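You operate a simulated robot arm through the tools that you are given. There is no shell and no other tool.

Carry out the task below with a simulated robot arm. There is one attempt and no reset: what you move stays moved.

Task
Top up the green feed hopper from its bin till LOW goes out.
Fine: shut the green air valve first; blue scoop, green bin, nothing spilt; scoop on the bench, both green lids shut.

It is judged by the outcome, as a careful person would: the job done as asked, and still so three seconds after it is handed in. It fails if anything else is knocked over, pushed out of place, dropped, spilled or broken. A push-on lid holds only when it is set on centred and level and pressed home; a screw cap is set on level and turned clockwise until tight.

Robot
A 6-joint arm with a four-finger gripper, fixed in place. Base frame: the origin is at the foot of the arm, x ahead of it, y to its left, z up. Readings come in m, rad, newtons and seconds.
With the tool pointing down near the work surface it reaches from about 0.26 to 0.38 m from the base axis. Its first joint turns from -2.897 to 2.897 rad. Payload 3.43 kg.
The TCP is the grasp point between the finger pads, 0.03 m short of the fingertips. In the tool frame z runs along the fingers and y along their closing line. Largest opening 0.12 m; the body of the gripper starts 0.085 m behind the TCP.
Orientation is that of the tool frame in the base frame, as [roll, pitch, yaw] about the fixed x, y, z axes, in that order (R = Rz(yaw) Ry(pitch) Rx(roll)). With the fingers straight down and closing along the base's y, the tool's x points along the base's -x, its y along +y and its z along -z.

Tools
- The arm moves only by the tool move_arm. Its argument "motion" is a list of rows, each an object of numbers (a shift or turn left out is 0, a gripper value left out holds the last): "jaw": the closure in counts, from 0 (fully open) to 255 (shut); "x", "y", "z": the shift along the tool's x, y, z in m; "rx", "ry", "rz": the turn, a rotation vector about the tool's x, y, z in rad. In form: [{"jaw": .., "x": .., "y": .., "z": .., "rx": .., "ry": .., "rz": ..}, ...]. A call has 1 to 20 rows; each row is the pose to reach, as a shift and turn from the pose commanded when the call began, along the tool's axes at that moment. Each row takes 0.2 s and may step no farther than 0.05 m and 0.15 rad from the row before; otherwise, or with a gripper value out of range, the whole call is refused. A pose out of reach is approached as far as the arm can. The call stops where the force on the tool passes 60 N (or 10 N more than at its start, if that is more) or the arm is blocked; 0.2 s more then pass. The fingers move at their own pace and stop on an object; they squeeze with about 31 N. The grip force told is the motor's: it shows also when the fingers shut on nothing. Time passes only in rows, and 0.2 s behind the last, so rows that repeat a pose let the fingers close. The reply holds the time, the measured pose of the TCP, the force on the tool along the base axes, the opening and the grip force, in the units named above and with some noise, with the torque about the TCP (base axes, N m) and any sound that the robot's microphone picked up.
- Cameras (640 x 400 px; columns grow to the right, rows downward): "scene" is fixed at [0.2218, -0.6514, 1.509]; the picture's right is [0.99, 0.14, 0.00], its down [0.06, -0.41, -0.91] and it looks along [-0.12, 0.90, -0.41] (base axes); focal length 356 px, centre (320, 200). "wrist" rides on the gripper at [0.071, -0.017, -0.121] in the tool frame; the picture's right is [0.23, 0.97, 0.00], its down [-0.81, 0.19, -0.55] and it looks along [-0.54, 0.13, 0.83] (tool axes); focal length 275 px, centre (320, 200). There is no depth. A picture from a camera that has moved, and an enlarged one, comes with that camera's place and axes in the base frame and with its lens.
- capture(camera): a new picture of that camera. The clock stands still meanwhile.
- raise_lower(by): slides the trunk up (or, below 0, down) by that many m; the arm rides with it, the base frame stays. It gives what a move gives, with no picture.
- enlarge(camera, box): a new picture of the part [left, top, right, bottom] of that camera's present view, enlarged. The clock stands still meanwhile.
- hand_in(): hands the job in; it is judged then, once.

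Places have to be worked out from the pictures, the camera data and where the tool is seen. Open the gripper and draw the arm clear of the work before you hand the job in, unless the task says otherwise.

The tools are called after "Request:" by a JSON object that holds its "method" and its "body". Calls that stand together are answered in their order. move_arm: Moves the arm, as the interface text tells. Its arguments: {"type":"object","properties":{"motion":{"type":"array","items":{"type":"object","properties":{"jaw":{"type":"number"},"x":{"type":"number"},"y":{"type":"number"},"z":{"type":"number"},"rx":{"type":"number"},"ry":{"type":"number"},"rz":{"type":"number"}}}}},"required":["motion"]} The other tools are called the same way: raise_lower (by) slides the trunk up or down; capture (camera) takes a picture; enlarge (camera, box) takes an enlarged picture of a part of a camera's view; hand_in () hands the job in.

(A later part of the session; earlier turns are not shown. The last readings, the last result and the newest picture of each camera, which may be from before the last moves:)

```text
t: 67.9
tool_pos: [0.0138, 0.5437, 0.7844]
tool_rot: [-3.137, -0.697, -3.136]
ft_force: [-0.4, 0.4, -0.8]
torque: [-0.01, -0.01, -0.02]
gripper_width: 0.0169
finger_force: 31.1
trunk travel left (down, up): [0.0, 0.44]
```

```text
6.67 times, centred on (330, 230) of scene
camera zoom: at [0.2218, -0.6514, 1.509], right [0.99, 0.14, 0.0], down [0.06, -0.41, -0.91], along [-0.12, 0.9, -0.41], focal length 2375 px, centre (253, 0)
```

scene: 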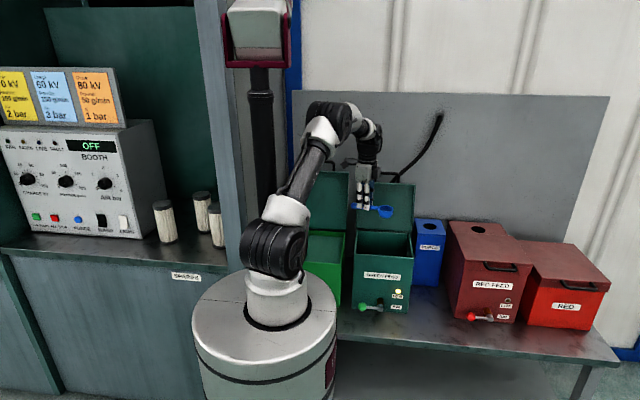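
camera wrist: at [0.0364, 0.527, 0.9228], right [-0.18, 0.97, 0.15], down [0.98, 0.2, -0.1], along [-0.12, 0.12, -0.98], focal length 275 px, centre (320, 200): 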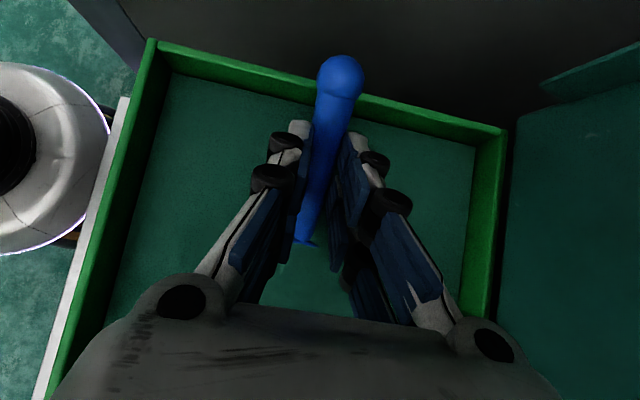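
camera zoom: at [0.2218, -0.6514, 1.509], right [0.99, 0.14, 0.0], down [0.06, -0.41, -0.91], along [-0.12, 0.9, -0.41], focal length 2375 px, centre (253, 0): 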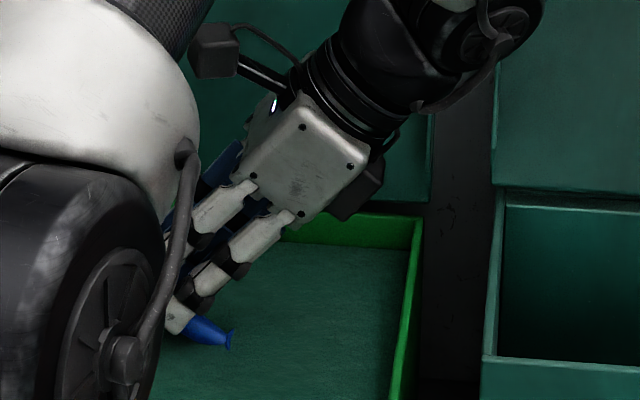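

The bowl is fully under the powder with almost no force. I level the scoop slowly, which lifts the filled bowl to the surface.

Request:
{"method": "move_arm", "body": {"motion": [{"x": -0.0005, "z": -0.0004, "ry": -0.087}, {"x": -0.001, "z": -0.0008, "ry": -0.175}, {"x": -0.0015, "z": -0.0012, "ry": -0.262}, {"x": -0.002, "z": -0.0016, "ry": -0.349}, {"x": -0.0025, "z": -0.002, "ry": -0.436}, {"x": -0.003, "z": -0.0026, "ry": -0.524}, {"x": -0.003, "z": -0.0026, "ry": -0.611}, {"x": -0.003, "z": -0.0026, "ry": -0.697}, {"x": -0.003, "z": -0.0026, "ry": -0.697}]}}

Request:
{"method": "capture", "body": {"camera": "wrist"}}

Request:
{"method": "enlarge", "body": {"camera": "scene", "box": [300, 200, 360, 260]}}

```text
t: 69.9
tool_pos: [0.0163, 0.5438, 0.7857]
tool_rot: [-3.141, -0.001, -3.135]
ft_force: [-0.1, -0.2, -1.1]
torque: [0.01, 0.07, -0.02]
gripper_width: 0.0165
finger_force: 31.2
trunk travel left (down, up): [0.0, 0.44]
```

```text
taken
camera wrist: at [-0.0544, 0.5263, 0.9053], right [-0.24, 0.97, 0.0], down [0.81, 0.2, 0.55], along [0.54, 0.13, -0.83], focal length 275 px, centre (320, 200)
```

wrist: 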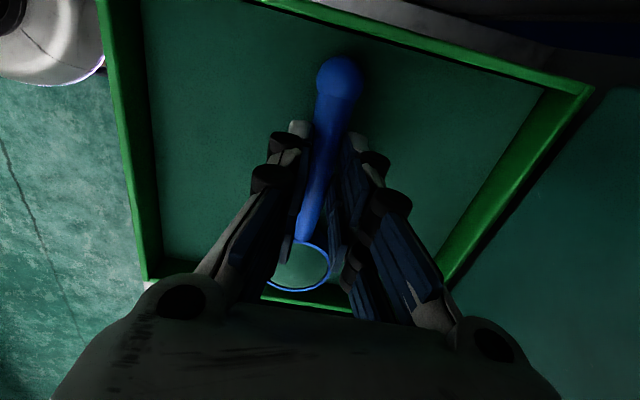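

```text
6.67 times, centred on (330, 230) of scene
camera zoom: at [0.2218, -0.6514, 1.509], right [0.99, 0.14, 0.0], down [0.06, -0.41, -0.91], along [-0.12, 0.9, -0.41], focal length 2375 px, centre (253, 0)
```

zoom: 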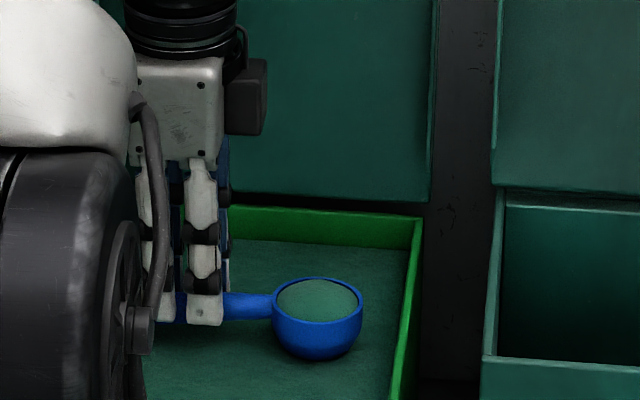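

The scoop comes up full with a gentle mound. I lift it slowly and level out of the bin.

Request:
{"method": "move_arm", "body": {"motion": [{"z": -0.01}, {"z": -0.025}, {"z": -0.045}, {"z": -0.065}, {"z": -0.085}, {"z": -0.105}, {"z": -0.125}, {"z": -0.145}, {"z": -0.165}, {"z": -0.18}, {"z": -0.188}]}}

Request:
{"method": "enlarge", "body": {"camera": "scene", "box": [300, 160, 390, 260]}}

```text
t: 72.3
tool_pos: [0.0188, 0.5436, 0.9738]
tool_rot: [-3.139, 0.001, -3.135]
ft_force: [0.8, 0.2, -0.5]
torque: [-0.02, 0.08, -0.01]
gripper_width: 0.0169
finger_force: 31.0
trunk travel left (down, up): [0.0, 0.44]
```

```text
4.00 times, centred on (345, 210) of scene
camera zoom: at [0.2218, -0.6514, 1.509], right [0.99, 0.14, 0.0], down [0.06, -0.41, -0.91], along [-0.12, 0.9, -0.41], focal length 1425 px, centre (220, 160)
```

zoom: 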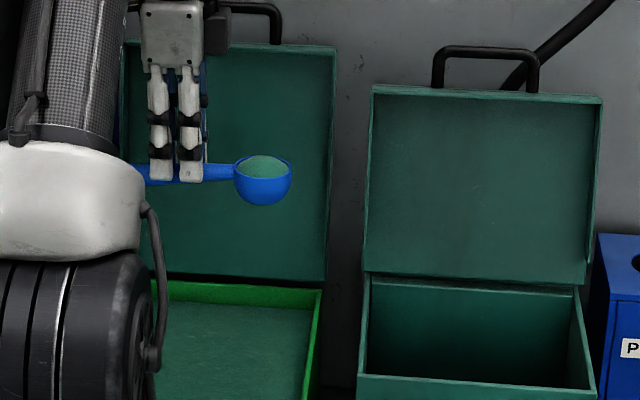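

The powder is sitting still in the bowl. I carry it level and gently across to over the hopper.

Request:
{"method": "move_arm", "body": {"motion": [{"x": -0.008, "y": -0.001}, {"x": -0.022, "y": -0.003}, {"x": -0.04, "y": -0.006}, {"x": -0.06, "y": -0.009}, {"x": -0.08, "y": -0.012}, {"x": -0.1, "y": -0.015}, {"x": -0.12, "y": -0.018}, {"x": -0.14, "y": -0.021}, {"x": -0.16, "y": -0.024}, {"x": -0.18, "y": -0.027}, {"x": -0.193, "y": -0.028}, {"x": -0.2, "y": -0.029}]}}

Request:
{"method": "enlarge", "body": {"camera": "scene", "box": [320, 160, 430, 320]}}

Request:
{"method": "capture", "body": {"camera": "wrist"}}

```text
t: 74.9
tool_pos: [0.2142, 0.5175, 0.9746]
tool_rot: [-3.139, 0.0, -3.136]
ft_force: [0.9, -0.1, -1.0]
torque: [0.02, 0.07, -0.02]
gripper_width: 0.0168
finger_force: 31.5
trunk travel left (down, up): [0.0, 0.44]
```

```text
2.50 times, centred on (375, 240) of scene
camera zoom: at [0.2218, -0.6514, 1.509], right [0.99, 0.14, 0.0], down [0.06, -0.41, -0.91], along [-0.12, 0.9, -0.41], focal length 891 px, centre (182, 100)
```

zoom: 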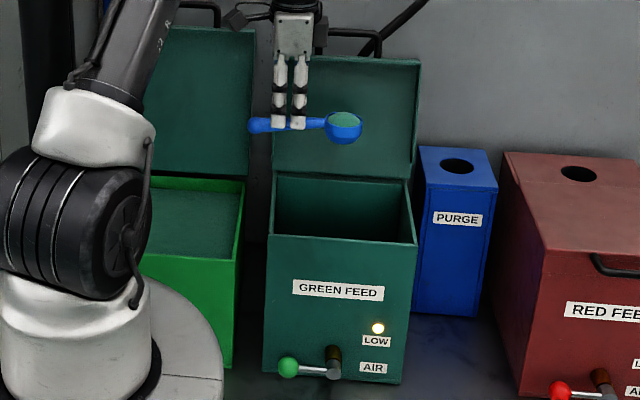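

```text
taken
camera wrist: at [0.1442, 0.4995, 1.0933], right [-0.24, 0.97, 0.0], down [0.81, 0.2, 0.55], along [0.54, 0.13, -0.83], focal length 275 px, centre (320, 200)
```

wrist: 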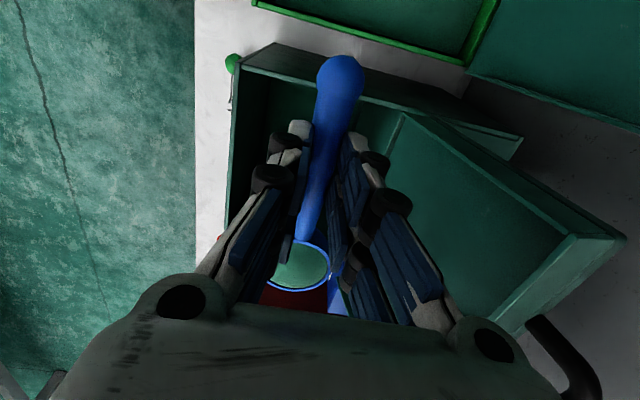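

Bowl is centred over the hopper opening at about (0.29, 0.52). I roll the scoop over steadily to 105° to tip the powder in.

Request:
{"method": "move_arm", "body": {"motion": [{"rx": -0.123}, {"rx": -0.246}, {"rx": -0.369}, {"rx": -0.492}, {"rx": -0.615}, {"rx": -0.738}, {"rx": -0.861}, {"rx": -0.984}, {"rx": -1.107}, {"rx": -1.23}, {"rx": -1.353}, {"rx": -1.476}, {"rx": -1.599}, {"rx": -1.722}, {"rx": -1.84}, {"rx": -1.84}, {"rx": -1.84}]}}

Request:
{"method": "enlarge", "body": {"camera": "scene", "box": [320, 160, 430, 320]}}

Request:
{"method": "capture", "body": {"camera": "wrist"}}

```text
t: 78.5
tool_pos: [0.2169, 0.518, 0.9748]
tool_rot: [1.304, -0.001, -3.136]
ft_force: [0.0, 0.2, -0.6]
torque: [-0.05, 0.05, -0.02]
gripper_width: 0.0164
finger_force: 30.7
trunk travel left (down, up): [0.0, 0.44]
```

```text
2.50 times, centred on (375, 240) of scene
camera zoom: at [0.2218, -0.6514, 1.509], right [0.99, 0.14, 0.0], down [0.06, -0.41, -0.91], along [-0.12, 0.9, -0.41], focal length 891 px, centre (182, 100)
```

zoom: 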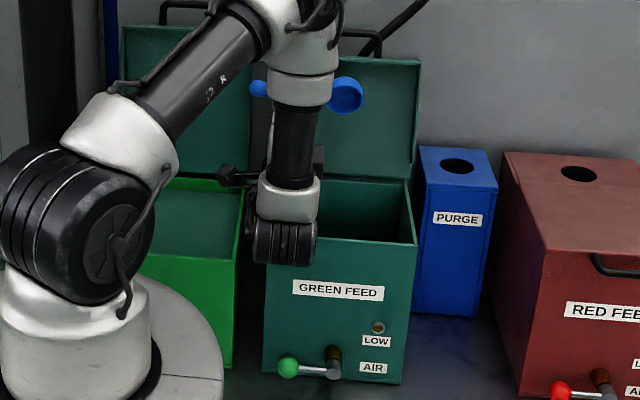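

```text
taken
camera wrist: at [0.1465, 0.4039, 0.9247], right [-0.23, -0.26, 0.94], down [0.82, -0.58, 0.04], along [0.53, 0.77, 0.34], focal length 275 px, centre (320, 200)
```

wrist: 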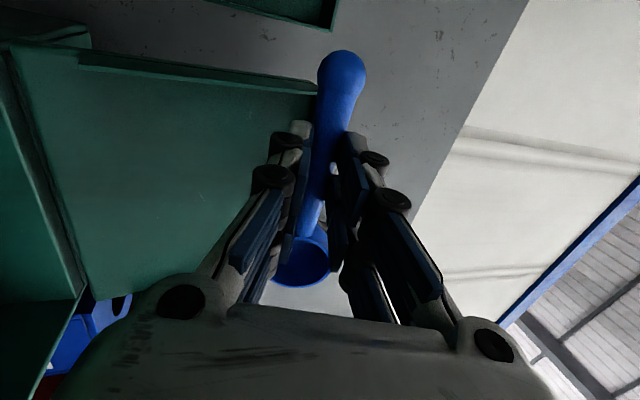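

The bowl looks empty and the LOW lamp seems to be out. I zoom in to confirm both and check nothing fell on the bench.

Request:
{"method": "enlarge", "body": {"camera": "scene", "box": [350, 265, 430, 335]}}

Request:
{"method": "enlarge", "body": {"camera": "scene", "box": [365, 175, 425, 245]}}

```text
5.71 times, centred on (390, 300) of scene
camera zoom: at [0.2218, -0.6514, 1.509], right [0.99, 0.14, 0.0], down [0.06, -0.41, -0.91], along [-0.12, 0.9, -0.41], focal length 2036 px, centre (-80, -371)
```

zoom: 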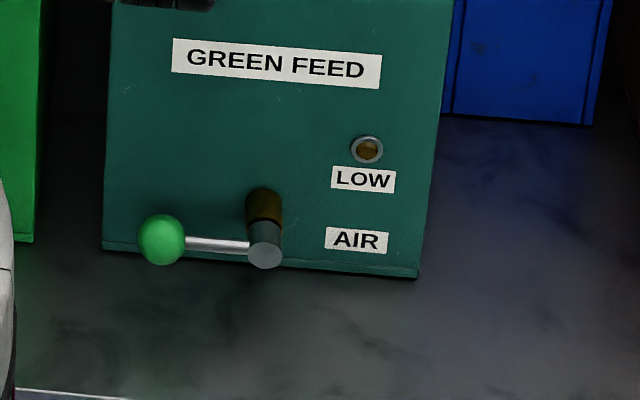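

```text
5.71 times, centred on (395, 210) of scene
camera zoom: at [0.2218, -0.6514, 1.509], right [0.99, 0.14, 0.0], down [0.06, -0.41, -0.91], along [-0.12, 0.9, -0.41], focal length 2036 px, centre (-109, 143)
```

zoom: 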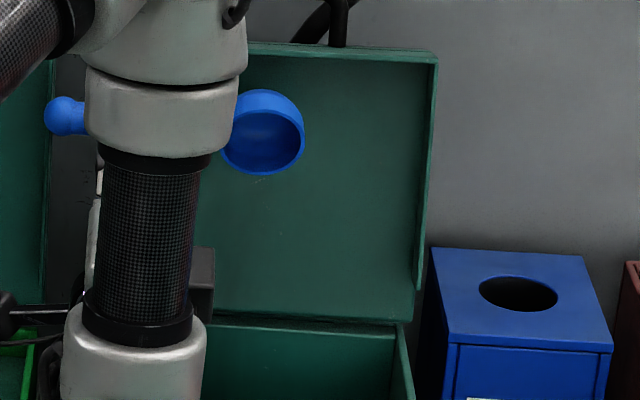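

LOW is out and the valve is shut; a few last grains still trickle from the bowl over the hopper. I hold a second to let it empty, then look again.

Request:
{"method": "move_arm", "body": {"motion": [{"rx": -0.08}, {"rx": -0.12}, {"rx": -0.12}, {"rx": -0.06}, {"rx": -0.12}, {"rx": -0.12}]}}

Request:
{"method": "enlarge", "body": {"camera": "scene", "box": [365, 175, 425, 245]}}

Request:
{"method": "enlarge", "body": {"camera": "wrist", "box": [240, 200, 380, 300]}}

Request:
{"method": "enlarge", "body": {"camera": "scene", "box": [350, 265, 430, 335]}}

```text
t: 79.9
tool_pos: [0.2191, 0.5214, 0.9758]
tool_rot: [1.187, 0.002, -3.132]
ft_force: [-0.3, -0.8, -0.9]
torque: [-0.02, 0.02, -0.05]
gripper_width: 0.0161
finger_force: 30.8
out of reach, approached as far as the arm can: row 2, 3, 5, 6
trunk travel left (down, up): [0.0, 0.44]
```

```text
5.71 times, centred on (395, 210) of scene
camera zoom: at [0.2218, -0.6514, 1.509], right [0.99, 0.14, 0.0], down [0.06, -0.41, -0.91], along [-0.12, 0.9, -0.41], focal length 2036 px, centre (-109, 143)
```

zoom: 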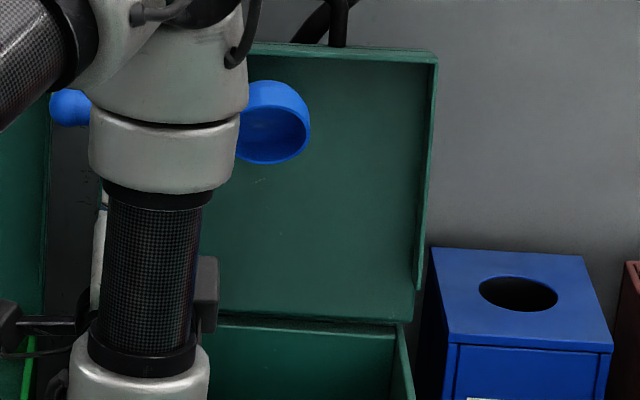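

```text
4.00 times, centred on (310, 250) of wrist
camera zoom: at [0.1498, 0.4141, 0.914], right [-0.23, -0.37, 0.9], down [0.82, -0.58, -0.03], along [0.53, 0.73, 0.43], focal length 1101 px, centre (360, 0)
```

zoom: 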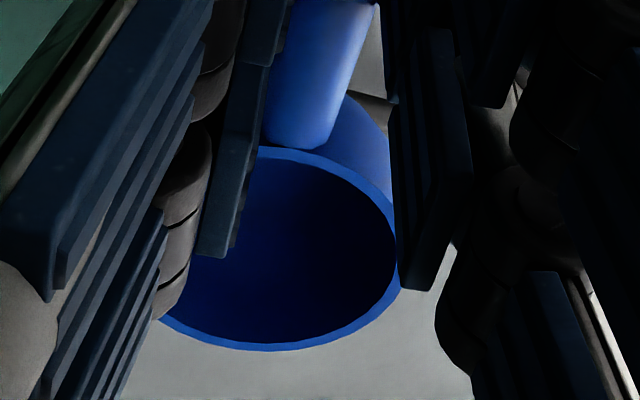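

```text
5.71 times, centred on (390, 300) of scene
camera zoom: at [0.2218, -0.6514, 1.509], right [0.99, 0.14, 0.0], down [0.06, -0.41, -0.91], along [-0.12, 0.9, -0.41], focal length 2036 px, centre (-80, -371)
```

zoom: 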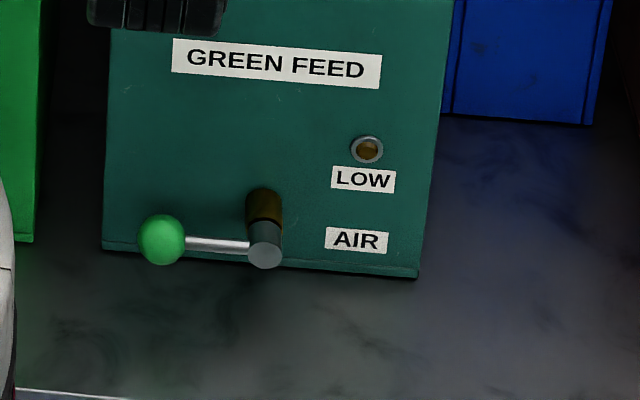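

The bowl is clean and LOW stays out, so one scoop was enough. I roll the scoop back upright the same way it went.

Request:
{"method": "move_arm", "body": {"motion": [{"rx": 0.12}, {"rx": 0.245}, {"rx": 0.37}, {"rx": 0.49}, {"rx": 0.615}, {"rx": 0.74}, {"rx": 0.86}, {"rx": 0.985}, {"rx": 1.105}, {"rx": 1.23}, {"rx": 1.35}, {"rx": 1.475}, {"rx": 1.6}, {"rx": 1.72}, {"rx": 1.84}, {"rx": 1.955}]}}

Request:
{"method": "capture", "body": {"camera": "wrist"}}

Request:
{"method": "enlarge", "body": {"camera": "scene", "box": [320, 160, 430, 320]}}

```text
t: 83.3
tool_pos: [0.2179, 0.5202, 0.9743]
tool_rot: [-3.141, -0.001, -3.134]
ft_force: [0.7, -0.4, -1.9]
torque: [-0.05, 0.05, -0.04]
gripper_width: 0.0159
finger_force: 31.0
trunk travel left (down, up): [0.0, 0.44]
```

```text
taken
camera wrist: at [0.1475, 0.5019, 1.0948], right [-0.24, 0.97, 0.0], down [0.81, 0.2, 0.55], along [0.54, 0.13, -0.83], focal length 275 px, centre (320, 200)
```

wrist: 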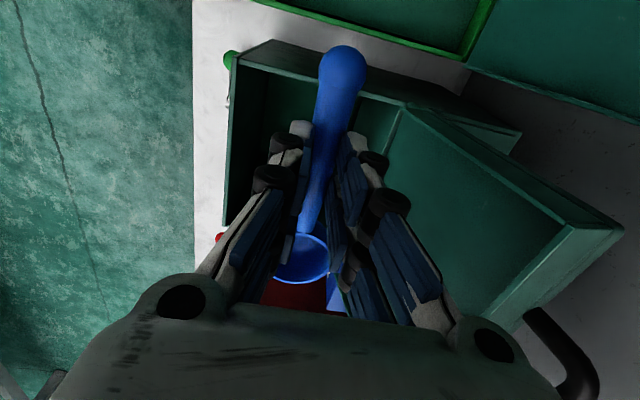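

```text
2.50 times, centred on (375, 240) of scene
camera zoom: at [0.2218, -0.6514, 1.509], right [0.99, 0.14, 0.0], down [0.06, -0.41, -0.91], along [-0.12, 0.9, -0.41], focal length 891 px, centre (182, 100)
```

zoom: 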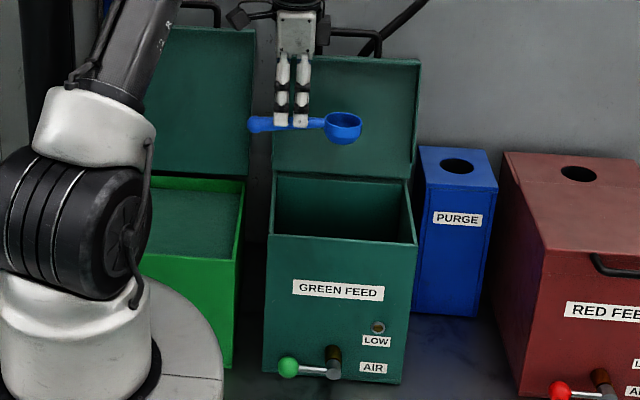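

The scoop has crept about 7 mm in the grip but is steady. I carry it back over its original place on the bench.

Request:
{"method": "move_arm", "body": {"motion": [{"x": -0.028, "y": -0.02}, {"x": -0.056, "y": -0.04}, {"x": -0.085, "y": -0.06}, {"x": -0.113, "y": -0.08}, {"x": -0.142, "y": -0.1}, {"x": -0.17, "y": -0.12}, {"x": -0.2, "y": -0.14}, {"x": -0.2296, "y": -0.16}, {"x": -0.2296, "y": -0.16, "z": 0.04}, {"x": -0.2296, "y": -0.16, "z": 0.08}, {"x": -0.2296, "y": -0.16, "z": 0.12}, {"x": -0.2296, "y": -0.16, "z": 0.16}, {"x": -0.2296, "y": -0.16, "z": 0.2}, {"x": -0.2296, "y": -0.16, "z": 0.24}, {"x": -0.2296, "y": -0.16, "z": 0.28}, {"x": -0.2296, "y": -0.16, "z": 0.32}]}}

Request:
{"method": "enlarge", "body": {"camera": "scene", "box": [390, 270, 490, 345]}}

Request:
{"method": "capture", "body": {"camera": "wrist"}}

```text
t: 86.7
tool_pos: [0.4493, 0.3624, 0.6552]
tool_rot: [3.138, 0.0, -3.135]
ft_force: [0.7, -0.2, -0.1]
torque: [-0.01, 0.06, -0.01]
gripper_width: 0.0151
finger_force: 31.3
trunk travel left (down, up): [0.0, 0.44]
```

```text
5.33 times, centred on (440, 308) of scene
camera zoom: at [0.2218, -0.6514, 1.509], right [0.99, 0.14, 0.0], down [0.06, -0.41, -0.91], along [-0.12, 0.9, -0.41], focal length 1900 px, centre (-320, -373)
```

zoom: 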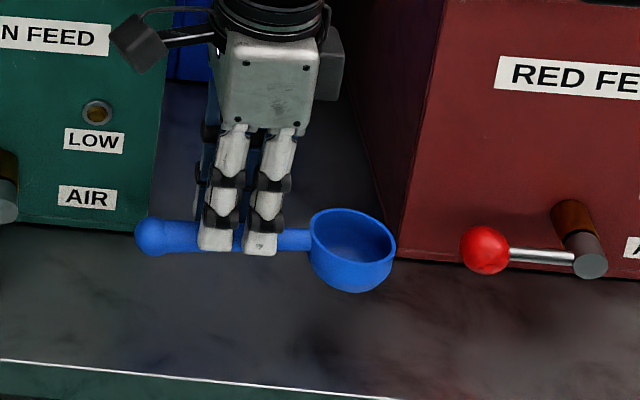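

```text
taken
camera wrist: at [0.3787, 0.345, 0.7744], right [-0.24, 0.97, 0.0], down [0.81, 0.2, 0.55], along [0.54, 0.13, -0.83], focal length 275 px, centre (320, 200)
```

wrist: 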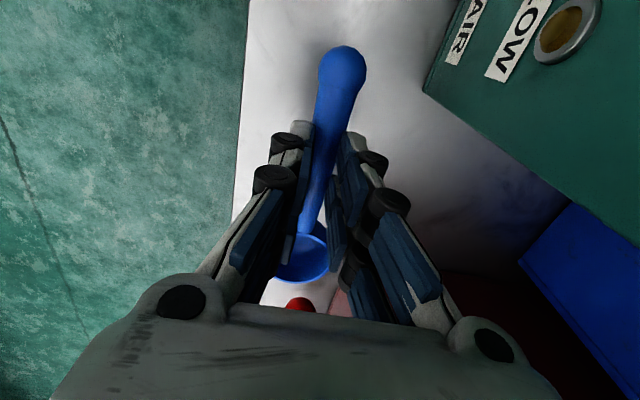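

LOW is still out. I lower the scoop gently the last 5 cm, watching for bench contact.

Request:
{"method": "move_arm", "body": {"motion": [{"z": 0.015}, {"z": 0.03}, {"z": 0.04}, {"z": 0.045}, {"z": 0.0475}]}}

Request:
{"method": "enlarge", "body": {"camera": "scene", "box": [395, 290, 475, 345]}}

```text
t: 87.9
tool_pos: [0.4482, 0.3643, 0.6126]
tool_rot: [3.138, 0.003, -3.136]
ft_force: [-8.4, -1.7, 31.0]
torque: [-0.06, -0.54, 0.04]
gripper_width: 0.015
finger_force: 31.3
trunk travel left (down, up): [0.0, 0.44]
```

```text
7.27 times, centred on (435, 318) of scene
camera zoom: at [0.2218, -0.6514, 1.509], right [0.99, 0.14, 0.0], down [0.06, -0.41, -0.91], along [-0.12, 0.9, -0.41], focal length 2591 px, centre (-516, -654)
```

zoom: 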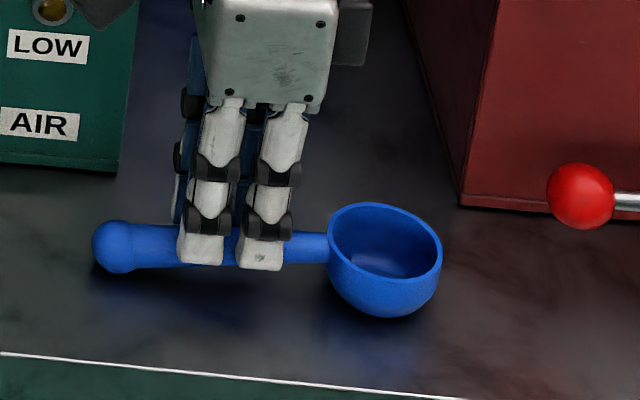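

The bowl is on the bench (31 N). I ease up 3 mm to take off the load, then open the jaw.

Request:
{"method": "move_arm", "body": {"motion": [{"z": -0.002}, {"z": -0.0045}, {"jaw": 200, "z": -0.0045}, {"jaw": 149, "z": -0.0045}, {"z": -0.0045}, {"z": -0.0045}, {"z": -0.0045}]}}

Request:
{"method": "enlarge", "body": {"camera": "scene", "box": [395, 290, 475, 345]}}

Request:
{"method": "capture", "body": {"camera": "wrist"}}

```text
t: 89.5
tool_pos: [0.45, 0.3644, 0.6123]
tool_rot: [3.139, 0.0, -3.136]
ft_force: [-0.3, -0.1, 0.4]
torque: [0.0, 0.01, 0.0]
gripper_width: 0.0502
finger_force: 0.1
trunk travel left (down, up): [0.0, 0.44]
```

```text
7.27 times, centred on (435, 318) of scene
camera zoom: at [0.2218, -0.6514, 1.509], right [0.99, 0.14, 0.0], down [0.06, -0.41, -0.91], along [-0.12, 0.9, -0.41], focal length 2591 px, centre (-516, -654)
```

zoom: 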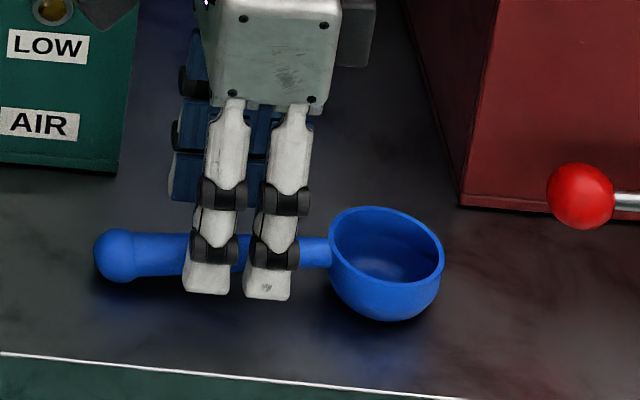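

```text
taken
camera wrist: at [0.3784, 0.345, 0.7315], right [-0.24, 0.97, 0.0], down [0.81, 0.2, 0.55], along [0.54, 0.13, -0.83], focal length 275 px, centre (320, 200)
```

wrist: 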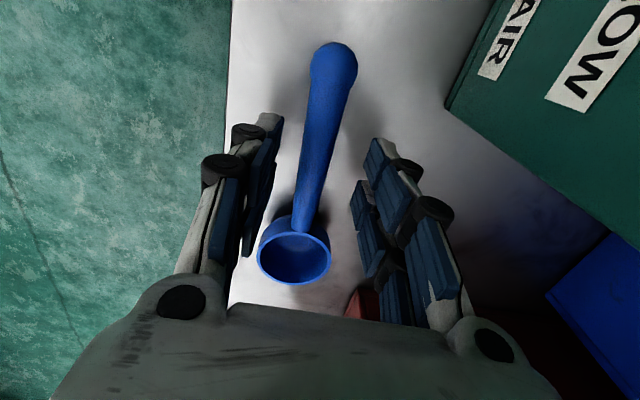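

The scoop sits steadily on the bench. I raise the gripper clear, then raise the trunk 0.15 m as before for the lid.

Request:
{"method": "move_arm", "body": {"motion": [{"z": -0.02}, {"z": -0.05}, {"z": -0.09}, {"z": -0.13}, {"z": -0.17}, {"z": -0.21}, {"z": -0.25}, {"z": -0.29}, {"z": -0.33}]}}

Request:
{"method": "raise_lower", "body": {"by": 0.15}}

Request:
{"method": "enlarge", "body": {"camera": "scene", "box": [320, 160, 480, 345]}}

```text
t: 91.5
tool_pos: [0.4514, 0.3627, 0.94]
tool_rot: [3.136, 0.0, -3.135]
ft_force: [1.1, 0.8, -0.7]
torque: [0.01, 0.01, 0.0]
gripper_width: 0.05
finger_force: 0.2
trunk travel left (down, up): [0.0, 0.44]
```

```text
t: 93.2
tool_pos: [0.451, 0.3636, 1.0894]
tool_rot: [3.141, 0.0, -3.136]
ft_force: [-0.7, -0.2, -0.1]
torque: [0.0, 0.0, 0.05]
gripper_width: 0.0498
finger_force: 0.1
trunk travel left (down, up): [-0.15, 0.29]
```

```text
2.16 times, centred on (400, 252) of scene
camera zoom: at [0.2218, -0.6514, 1.509], right [0.99, 0.14, 0.0], down [0.06, -0.41, -0.91], along [-0.12, 0.9, -0.41], focal length 770 px, centre (147, 86)
```

zoom: 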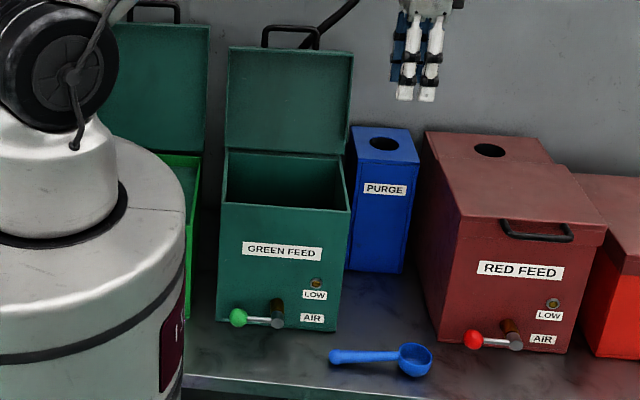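

Everything is in place; now the hopper lid. I return to the pose just above its upright handle, leaning forward as when I released it.

Request:
{"method": "move_arm", "body": {"motion": [{"jaw": 200, "x": 0.015, "y": 0.025, "z": -0.02, "rx": -0.04}, {"x": 0.035, "y": 0.06, "z": -0.04, "rx": -0.08}, {"x": 0.055, "y": 0.095, "z": -0.05, "rx": -0.12}, {"x": 0.075, "y": 0.13, "z": -0.05, "rx": -0.17}, {"x": 0.095, "y": 0.165, "z": -0.05, "rx": -0.22}, {"x": 0.117, "y": 0.2, "z": -0.05, "rx": -0.27}, {"x": 0.137, "y": 0.233, "z": -0.045, "rx": -0.31}, {"x": 0.1565, "y": 0.2645, "z": -0.037, "rx": -0.35}]}}

Request:
{"method": "capture", "body": {"camera": "wrist"}}

Request:
{"method": "enlarge", "body": {"camera": "scene", "box": [330, 90, 450, 240]}}

```text
t: 95.0
tool_pos: [0.2893, 0.6288, 1.1288]
tool_rot: [2.788, 0.001, -3.135]
ft_force: [0.1, 0.2, 0.2]
torque: [-0.07, 0.03, 0.0]
gripper_width: 0.0259
finger_force: 0.1
trunk travel left (down, up): [-0.15, 0.29]
```

```text
taken
camera wrist: at [0.2193, 0.5702, 1.236], right [-0.24, 0.91, 0.34], down [0.81, -0.01, 0.58], along [0.54, 0.41, -0.74], focal length 275 px, centre (320, 200)
```

wrist: 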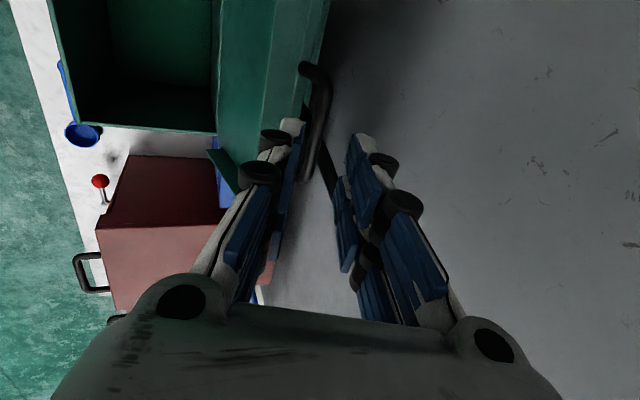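

```text
2.67 times, centred on (390, 165) of scene
camera zoom: at [0.2218, -0.6514, 1.509], right [0.99, 0.14, 0.0], down [0.06, -0.41, -0.91], along [-0.12, 0.9, -0.41], focal length 950 px, centre (133, 293)
```

zoom: 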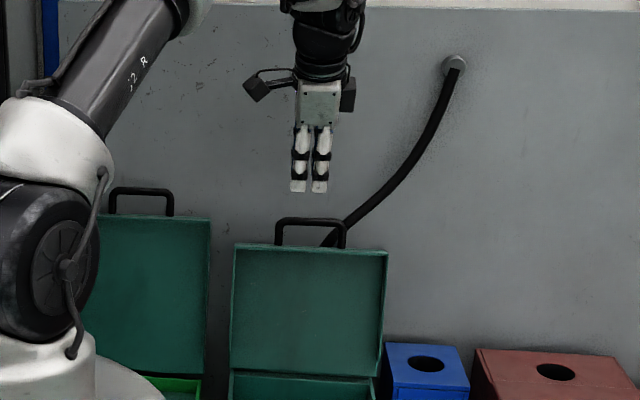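

The bar is centred between the fingers (within ~2 mm). I slide down along the finger direction onto the handle, then close.

Request:
{"method": "move_arm", "body": {"motion": [{"x": -0.003, "z": 0.025}, {"x": -0.006, "z": 0.05}, {"x": -0.0067, "z": 0.07}, {"x": -0.0067, "z": 0.086}]}}

Request:
{"method": "capture", "body": {"camera": "wrist"}}

Request:
{"method": "enlarge", "body": {"camera": "scene", "box": [330, 120, 450, 240]}}

```text
t: 96.0
tool_pos: [0.3018, 0.6574, 1.0485]
tool_rot: [2.79, 0.0, -3.135]
ft_force: [-1.5, -0.7, 0.0]
torque: [-0.01, -0.01, -0.02]
gripper_width: 0.0259
finger_force: 0.2
trunk travel left (down, up): [-0.15, 0.29]
```

```text
taken
camera wrist: at [0.2298, 0.5985, 1.1548], right [-0.24, 0.91, 0.34], down [0.81, -0.01, 0.58], along [0.53, 0.41, -0.74], focal length 275 px, centre (320, 200)
```

wrist: 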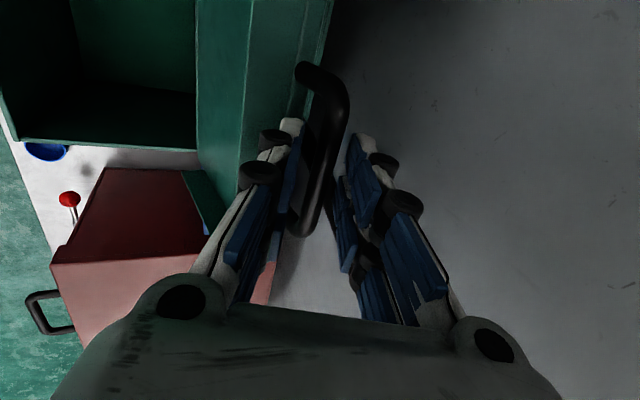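

```text
3.33 times, centred on (390, 180) of scene
camera zoom: at [0.2218, -0.6514, 1.509], right [0.99, 0.14, 0.0], down [0.06, -0.41, -0.91], along [-0.12, 0.9, -0.41], focal length 1188 px, centre (87, 267)
```

zoom: 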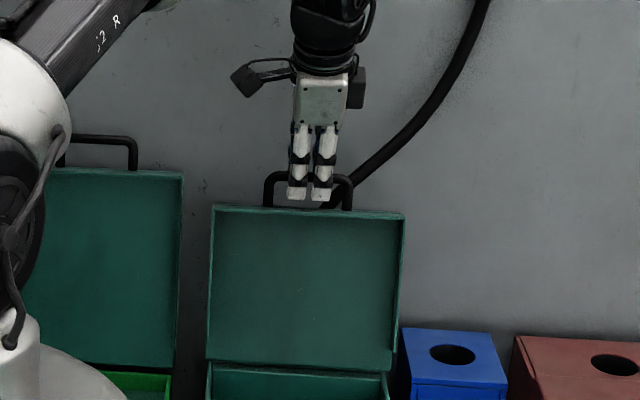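

The bar lies between the fingertips. I close the jaw on it.

Request:
{"method": "move_arm", "body": {"motion": [{"jaw": 255}, {}, {}, {}]}}

```text
t: 97.0
tool_pos: [0.2994, 0.6578, 1.0484]
tool_rot: [2.789, -0.003, -3.137]
ft_force: [-0.8, -0.6, -1.0]
torque: [-0.02, 0.42, -1.46]
gripper_width: 0.0114
finger_force: 44.7
trunk travel left (down, up): [-0.15, 0.29]
```

The bar is gripped. From the opening motion I fit the hinge at about (y 0.615, z 0.818), radius 0.2255 m. I bring the lid forward past vertical to about 77°, uprighting the tool on the way.

Request:
{"method": "move_arm", "body": {"motion": [{"y": -0.0076, "z": -0.0045, "rx": 0.035}, {"y": -0.0152, "z": -0.009, "rx": 0.07}, {"y": -0.0237, "z": -0.0131, "rx": 0.11}, {"y": -0.0322, "z": -0.0172, "rx": 0.15}, {"y": -0.041, "z": -0.0204, "rx": 0.19}, {"y": -0.0498, "z": -0.0235, "rx": 0.23}, {"y": -0.059, "z": -0.0259, "rx": 0.265}, {"y": -0.068, "z": -0.0282, "rx": 0.3}, {"y": -0.0774, "z": -0.0298, "rx": 0.326}, {"y": -0.0868, "z": -0.0313, "rx": 0.3526}]}}

Request:
{"method": "enlarge", "body": {"camera": "scene", "box": [330, 120, 450, 320]}}

```text
t: 99.2
tool_pos: [0.3002, 0.5631, 1.0484]
tool_rot: [-3.139, -0.002, -3.132]
ft_force: [-1.9, 0.3, 0.4]
torque: [0.19, 0.34, -0.63]
gripper_width: 0.0111
finger_force: 44.4
trunk travel left (down, up): [-0.15, 0.29]
```

```text
2.00 times, centred on (390, 220) of scene
camera zoom: at [0.2218, -0.6514, 1.509], right [0.99, 0.14, 0.0], down [0.06, -0.41, -0.91], along [-0.12, 0.9, -0.41], focal length 713 px, centre (180, 160)
```

zoom: 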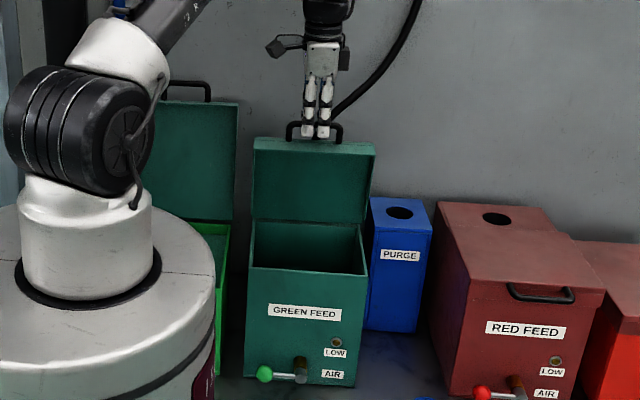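

Smooth. I continue down the arc to about 12° from shut.

Request:
{"method": "move_arm", "body": {"motion": [{"y": -0.019, "z": 0.0052}, {"y": -0.0374, "z": 0.0121}, {"y": -0.0552, "z": 0.0206}, {"y": -0.0721, "z": 0.0306}, {"y": -0.0881, "z": 0.042}, {"y": -0.1031, "z": 0.0548}, {"y": -0.1169, "z": 0.0688}, {"y": -0.1294, "z": 0.084}, {"y": -0.1405, "z": 0.1002}, {"y": -0.1502, "z": 0.1173}, {"y": -0.1584, "z": 0.1352}, {"y": -0.1649, "z": 0.1538}, {"y": -0.1699, "z": 0.1728}]}}

Request:
{"method": "enlarge", "body": {"camera": "scene", "box": [330, 150, 450, 320]}}

```text
t: 102.0
tool_pos: [0.2999, 0.3936, 0.8735]
tool_rot: [-3.141, -0.001, -3.133]
ft_force: [-5.4, -5.0, -0.8]
torque: [-0.07, 0.23, 1.01]
gripper_width: 0.011
finger_force: 44.8
trunk travel left (down, up): [-0.15, 0.29]
```

```text
2.35 times, centred on (390, 235) of scene
camera zoom: at [0.2218, -0.6514, 1.509], right [0.99, 0.14, 0.0], down [0.06, -0.41, -0.91], along [-0.12, 0.9, -0.41], focal length 838 px, centre (155, 118)
```

zoom: 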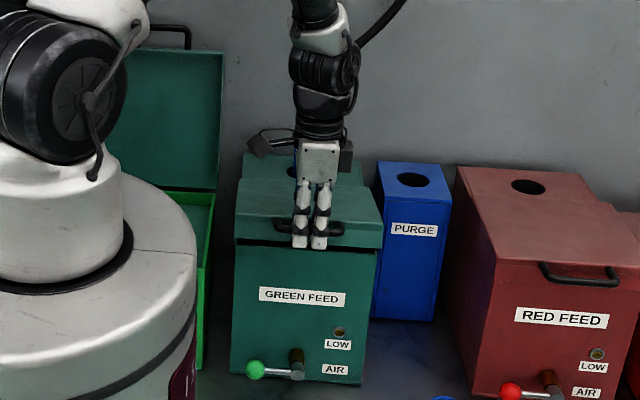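

Nearly shut. I lower the last few centimetres slowly until the lid seats.

Request:
{"method": "move_arm", "body": {"motion": [{"y": -0.0018, "z": 0.01}, {"y": -0.0032, "z": 0.0194}, {"y": -0.004, "z": 0.028}, {"y": -0.0046, "z": 0.0351}, {"y": -0.0048, "z": 0.039}]}}

Request:
{"method": "enlarge", "body": {"camera": "scene", "box": [340, 200, 430, 290]}}

```text
t: 103.2
tool_pos: [0.2999, 0.3885, 0.8339]
tool_rot: [3.141, -0.001, -3.136]
ft_force: [-10.2, -2.4, 0.4]
torque: [0.09, -0.26, 0.95]
gripper_width: 0.0113
finger_force: 44.4
trunk travel left (down, up): [-0.15, 0.29]
```

```text
4.44 times, centred on (385, 245) of scene
camera zoom: at [0.2218, -0.6514, 1.509], right [0.99, 0.14, 0.0], down [0.06, -0.41, -0.91], along [-0.12, 0.9, -0.41], focal length 1584 px, centre (31, 0)
```

zoom: 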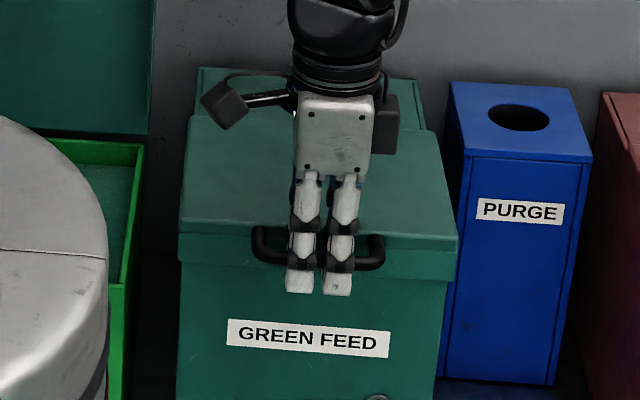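

The lid is back at its starting height with no load yet. I press down in small steps until it is felt to be seated.

Request:
{"method": "move_arm", "body": {"motion": [{"z": 0.003}, {"z": 0.005}, {"z": 0.005}]}}

```text
t: 104.0
tool_pos: [0.3004, 0.3881, 0.8297]
tool_rot: [-3.141, -0.001, -3.135]
ft_force: [-11.7, -1.5, 0.0]
torque: [0.11, -0.42, 0.97]
gripper_width: 0.0107
finger_force: 44.6
trunk travel left (down, up): [-0.15, 0.29]
```

Still no seating force; I go on a few millimetres more.

Request:
{"method": "move_arm", "body": {"motion": [{"z": 0.003}, {"z": 0.006}, {"z": 0.006}]}}

Request:
{"method": "enlarge", "body": {"camera": "scene", "box": [340, 200, 430, 290]}}

Request:
{"method": "capture", "body": {"camera": "wrist"}}

```text
t: 104.8
tool_pos: [0.2995, 0.3881, 0.8259]
tool_rot: [3.141, 0.001, -3.135]
ft_force: [-16.4, 0.8, 17.8]
torque: [-0.08, 1.21, 0.98]
gripper_width: 0.0106
finger_force: 44.8
trunk travel left (down, up): [-0.15, 0.29]
```

```text
4.44 times, centred on (385, 245) of scene
camera zoom: at [0.2218, -0.6514, 1.509], right [0.99, 0.14, 0.0], down [0.06, -0.41, -0.91], along [-0.12, 0.9, -0.41], focal length 1584 px, centre (31, 0)
```

zoom: 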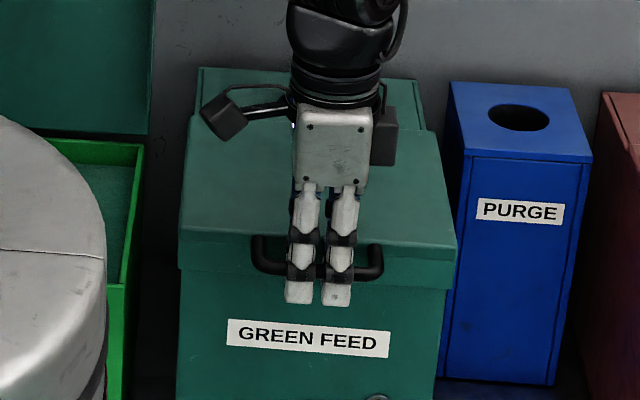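

```text
taken
camera wrist: at [0.2295, 0.3706, 0.9442], right [-0.24, 0.97, 0.0], down [0.81, 0.2, 0.55], along [0.54, 0.13, -0.83], focal length 275 px, centre (320, 200)
```

wrist: 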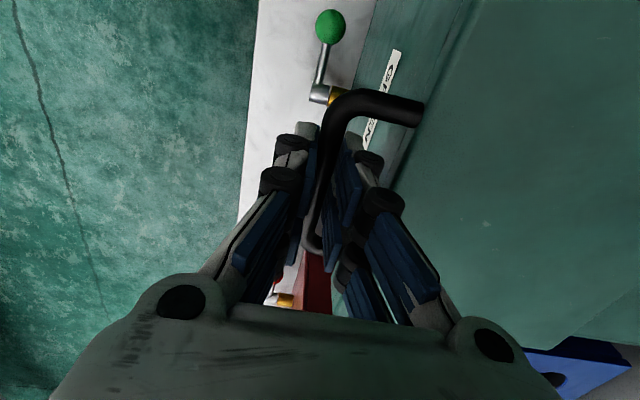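

The lid is seated (18 N) and the handle is back at its original image position. I relax, open the jaw a little and withdraw straight up.

Request:
{"method": "move_arm", "body": {"motion": [{"z": -0.004}, {"jaw": 195, "z": -0.004}, {"z": -0.004}, {"z": -0.004}, {"z": -0.02}, {"z": -0.045}, {"z": -0.08}, {"z": -0.12}, {"z": -0.16}]}}

Request:
{"method": "enlarge", "body": {"camera": "scene", "box": [330, 180, 450, 330]}}

Request:
{"method": "capture", "body": {"camera": "wrist"}}

```text
t: 106.8
tool_pos: [0.3003, 0.3892, 0.9836]
tool_rot: [-3.14, 0.001, -3.136]
ft_force: [0.1, -0.4, 0.1]
torque: [0.0, -0.04, -0.01]
gripper_width: 0.0283
finger_force: 0.1
trunk travel left (down, up): [-0.15, 0.29]
```

```text
2.67 times, centred on (390, 255) of scene
camera zoom: at [0.2218, -0.6514, 1.509], right [0.99, 0.14, 0.0], down [0.06, -0.41, -0.91], along [-0.12, 0.9, -0.41], focal length 950 px, centre (133, 53)
```

zoom: 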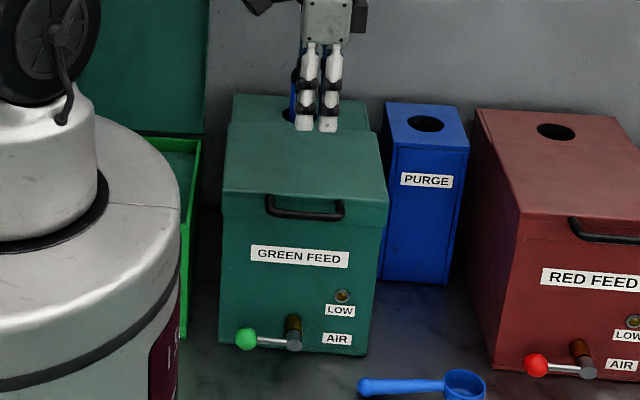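

```text
taken
camera wrist: at [0.2306, 0.3707, 1.1027], right [-0.24, 0.97, 0.0], down [0.81, 0.2, 0.55], along [0.54, 0.13, -0.83], focal length 275 px, centre (320, 200)
```

wrist: 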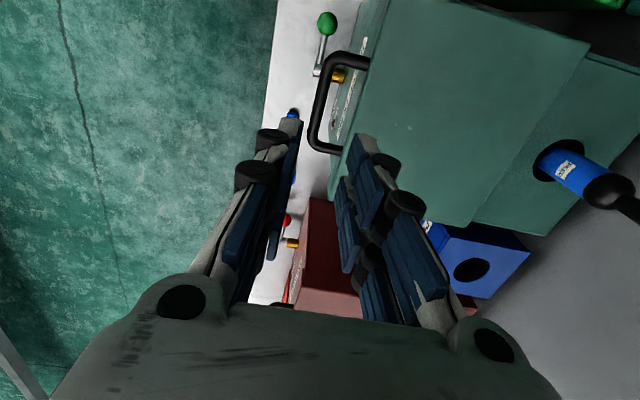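

The hopper lid is shut, LOW is out, and the lance and scoop are undisturbed. Now the bin's lid: I move high over the bin front to get a wrist view of its upright handle.

Request:
{"method": "move_arm", "body": {"motion": [{"x": 0.01, "y": 0.005, "z": -0.04}, {"x": 0.03, "y": 0.01, "z": -0.08}, {"x": 0.06, "y": 0.02, "z": -0.11}, {"x": 0.1, "y": 0.03, "z": -0.13}, {"x": 0.14, "y": 0.04, "z": -0.15}, {"x": 0.18, "y": 0.05, "z": -0.16}, {"x": 0.22, "y": 0.06, "z": -0.17}, {"x": 0.26, "y": 0.07, "z": -0.176}, {"x": 0.305, "y": 0.08, "z": -0.176}, {"x": 0.35, "y": 0.09, "z": -0.176}]}}

Request:
{"method": "capture", "body": {"camera": "wrist"}}

Request:
{"method": "enlarge", "body": {"camera": "scene", "box": [280, 120, 400, 260]}}

```text
t: 108.2
tool_pos: [0.2126, 0.398, 1.1148]
tool_rot: [-3.085, -0.013, 2.947]
ft_force: [0.1, 0.3, 0.2]
torque: [0.0, 0.01, -0.02]
gripper_width: 0.0282
finger_force: 0.0
trunk travel left (down, up): [-0.15, 0.29]
stopped in row 6: the arm was blocked; the commanded pose is now the measured one
```

```text
taken
camera wrist: at [0.1437, 0.402, 1.2361], right [-0.04, 1.0, -0.05], down [0.85, 0.06, 0.53], along [0.53, -0.02, -0.85], focal length 275 px, centre (320, 200)
```

wrist: 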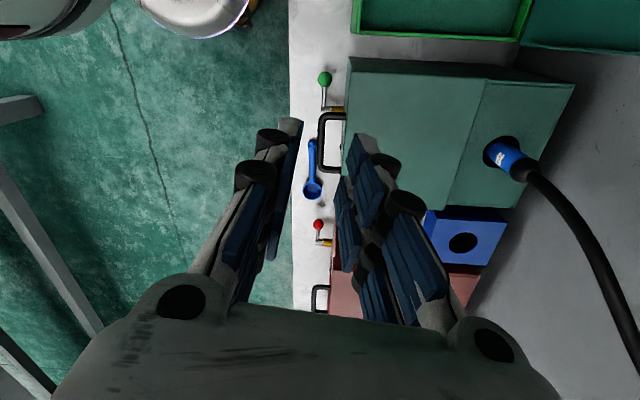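

```text
2.86 times, centred on (340, 190) of scene
camera zoom: at [0.2218, -0.6514, 1.509], right [0.99, 0.14, 0.0], down [0.06, -0.41, -0.91], along [-0.12, 0.9, -0.41], focal length 1018 px, centre (263, 229)
```

zoom: 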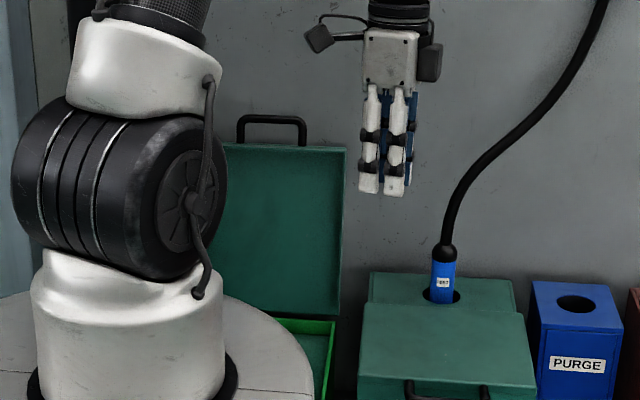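

The motion stopped part-way ("blocked") with no contact force. I look at the whole arm before deciding.

Request:
{"method": "capture", "body": {"camera": "scene"}}

```text
taken
```

scene: 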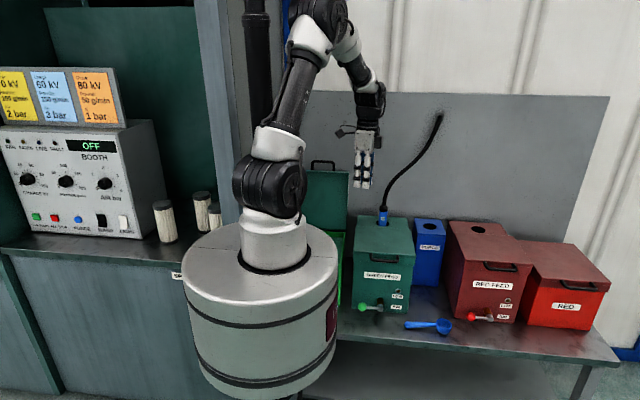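

The arm is folded tight with the upper arm near vertical, probably at a joint limit. I move outward first, squaring the tool up again, and will then swing across at a larger radius.

Request:
{"method": "move_arm", "body": {"motion": [{"x": -0.002, "y": 0.027, "z": -0.005, "rx": -0.014, "rz": -0.05}, {"x": -0.004, "y": 0.054, "z": -0.01, "rx": -0.028, "rz": -0.1}, {"x": -0.006, "y": 0.08, "z": -0.015, "rx": -0.042, "rz": -0.15}, {"x": -0.007, "y": 0.107, "z": -0.019, "rx": -0.056, "rz": -0.195}]}}

```text
t: 109.2
tool_pos: [0.239, 0.5052, 1.132]
tool_rot: [3.137, -0.02, -3.132]
ft_force: [0.2, 0.0, -1.2]
torque: [-0.05, -0.01, 0.0]
gripper_width: 0.0284
finger_force: 0.1
trunk travel left (down, up): [-0.15, 0.29]
```

Squared up. Now I swing across above the bin at this larger radius.

Request:
{"method": "move_arm", "body": {"motion": [{"x": 0.036, "y": 0.009, "z": -0.002, "ry": -0.01}, {"x": 0.073, "y": 0.018, "z": -0.004, "ry": -0.02}, {"x": 0.11, "y": 0.027, "z": -0.006, "ry": -0.02}, {"x": 0.146, "y": 0.036, "z": -0.008, "ry": -0.02}, {"x": 0.183, "y": 0.045, "z": -0.01, "ry": -0.02}, {"x": 0.219, "y": 0.055, "z": -0.01, "ry": -0.02}]}}

Request:
{"method": "capture", "body": {"camera": "wrist"}}

Request:
{"method": "enlarge", "body": {"camera": "scene", "box": [280, 120, 400, 260]}}

```text
t: 110.6
tool_pos: [0.0229, 0.5563, 1.1453]
tool_rot: [3.135, 0.002, -3.136]
ft_force: [-0.5, -0.2, 0.4]
torque: [-0.01, 0.03, 0.01]
gripper_width: 0.0283
finger_force: 0.1
trunk travel left (down, up): [-0.15, 0.29]
```

```text
taken
camera wrist: at [-0.0495, 0.5378, 1.264], right [-0.23, 0.97, 0.0], down [0.81, 0.19, 0.56], along [0.54, 0.13, -0.83], focal length 275 px, centre (320, 200)
```

wrist: 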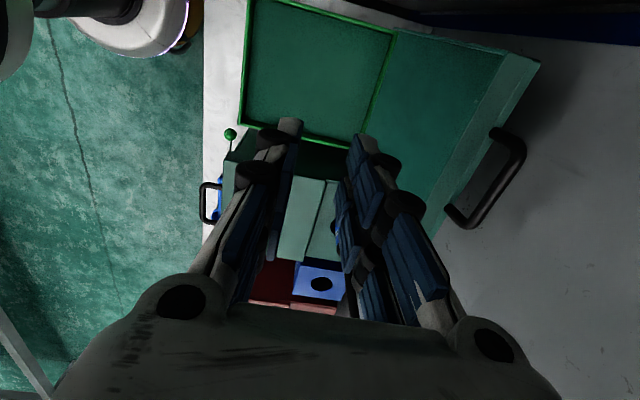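

```text
2.86 times, centred on (340, 190) of scene
camera zoom: at [0.2218, -0.6514, 1.509], right [0.99, 0.14, 0.0], down [0.06, -0.41, -0.91], along [-0.12, 0.9, -0.41], focal length 1018 px, centre (263, 229)
```

zoom: 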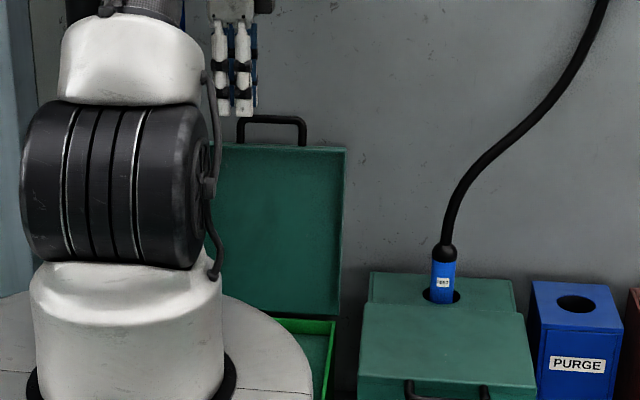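

I locate the bin lid's bar at roughly y 0.713, z 1.06, x 0…0.08. I move closer, leaning forward, to a point about 9 cm short of it and look again.

Request:
{"method": "move_arm", "body": {"motion": [{"x": -0.003, "y": 0.022, "z": -0.01, "rx": -0.07}, {"x": -0.006, "y": 0.045, "z": -0.015, "rx": -0.14}, {"x": -0.01, "y": 0.068, "z": -0.015, "rx": -0.21}, {"x": -0.014, "y": 0.091, "z": -0.01, "rx": -0.28}, {"x": -0.017, "y": 0.114, "z": -0.005, "rx": -0.35}]}}

Request:
{"method": "capture", "body": {"camera": "wrist"}}

Request:
{"method": "enlarge", "body": {"camera": "scene", "box": [280, 120, 400, 260]}}

```text
t: 111.8
tool_pos: [0.0356, 0.6734, 1.1497]
tool_rot: [2.789, 0.002, -3.137]
ft_force: [0.0, -0.1, 0.6]
torque: [0.03, 0.0, 0.03]
gripper_width: 0.0282
finger_force: 0.0
trunk travel left (down, up): [-0.15, 0.29]
```

```text
taken
camera wrist: at [-0.0348, 0.6138, 1.2558], right [-0.23, 0.91, 0.34], down [0.81, -0.01, 0.59], along [0.54, 0.41, -0.74], focal length 275 px, centre (320, 200)
```

wrist: 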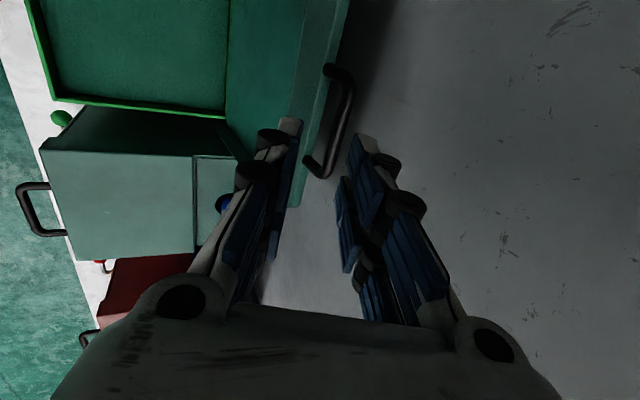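

```text
2.86 times, centred on (340, 190) of scene
camera zoom: at [0.2218, -0.6514, 1.509], right [0.99, 0.14, 0.0], down [0.06, -0.41, -0.91], along [-0.12, 0.9, -0.41], focal length 1018 px, centre (263, 229)
```

zoom: 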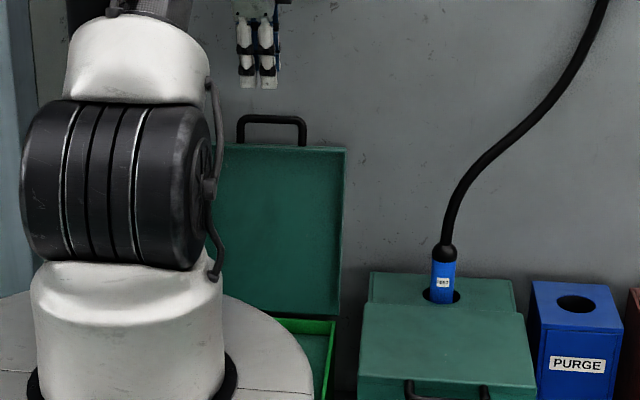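

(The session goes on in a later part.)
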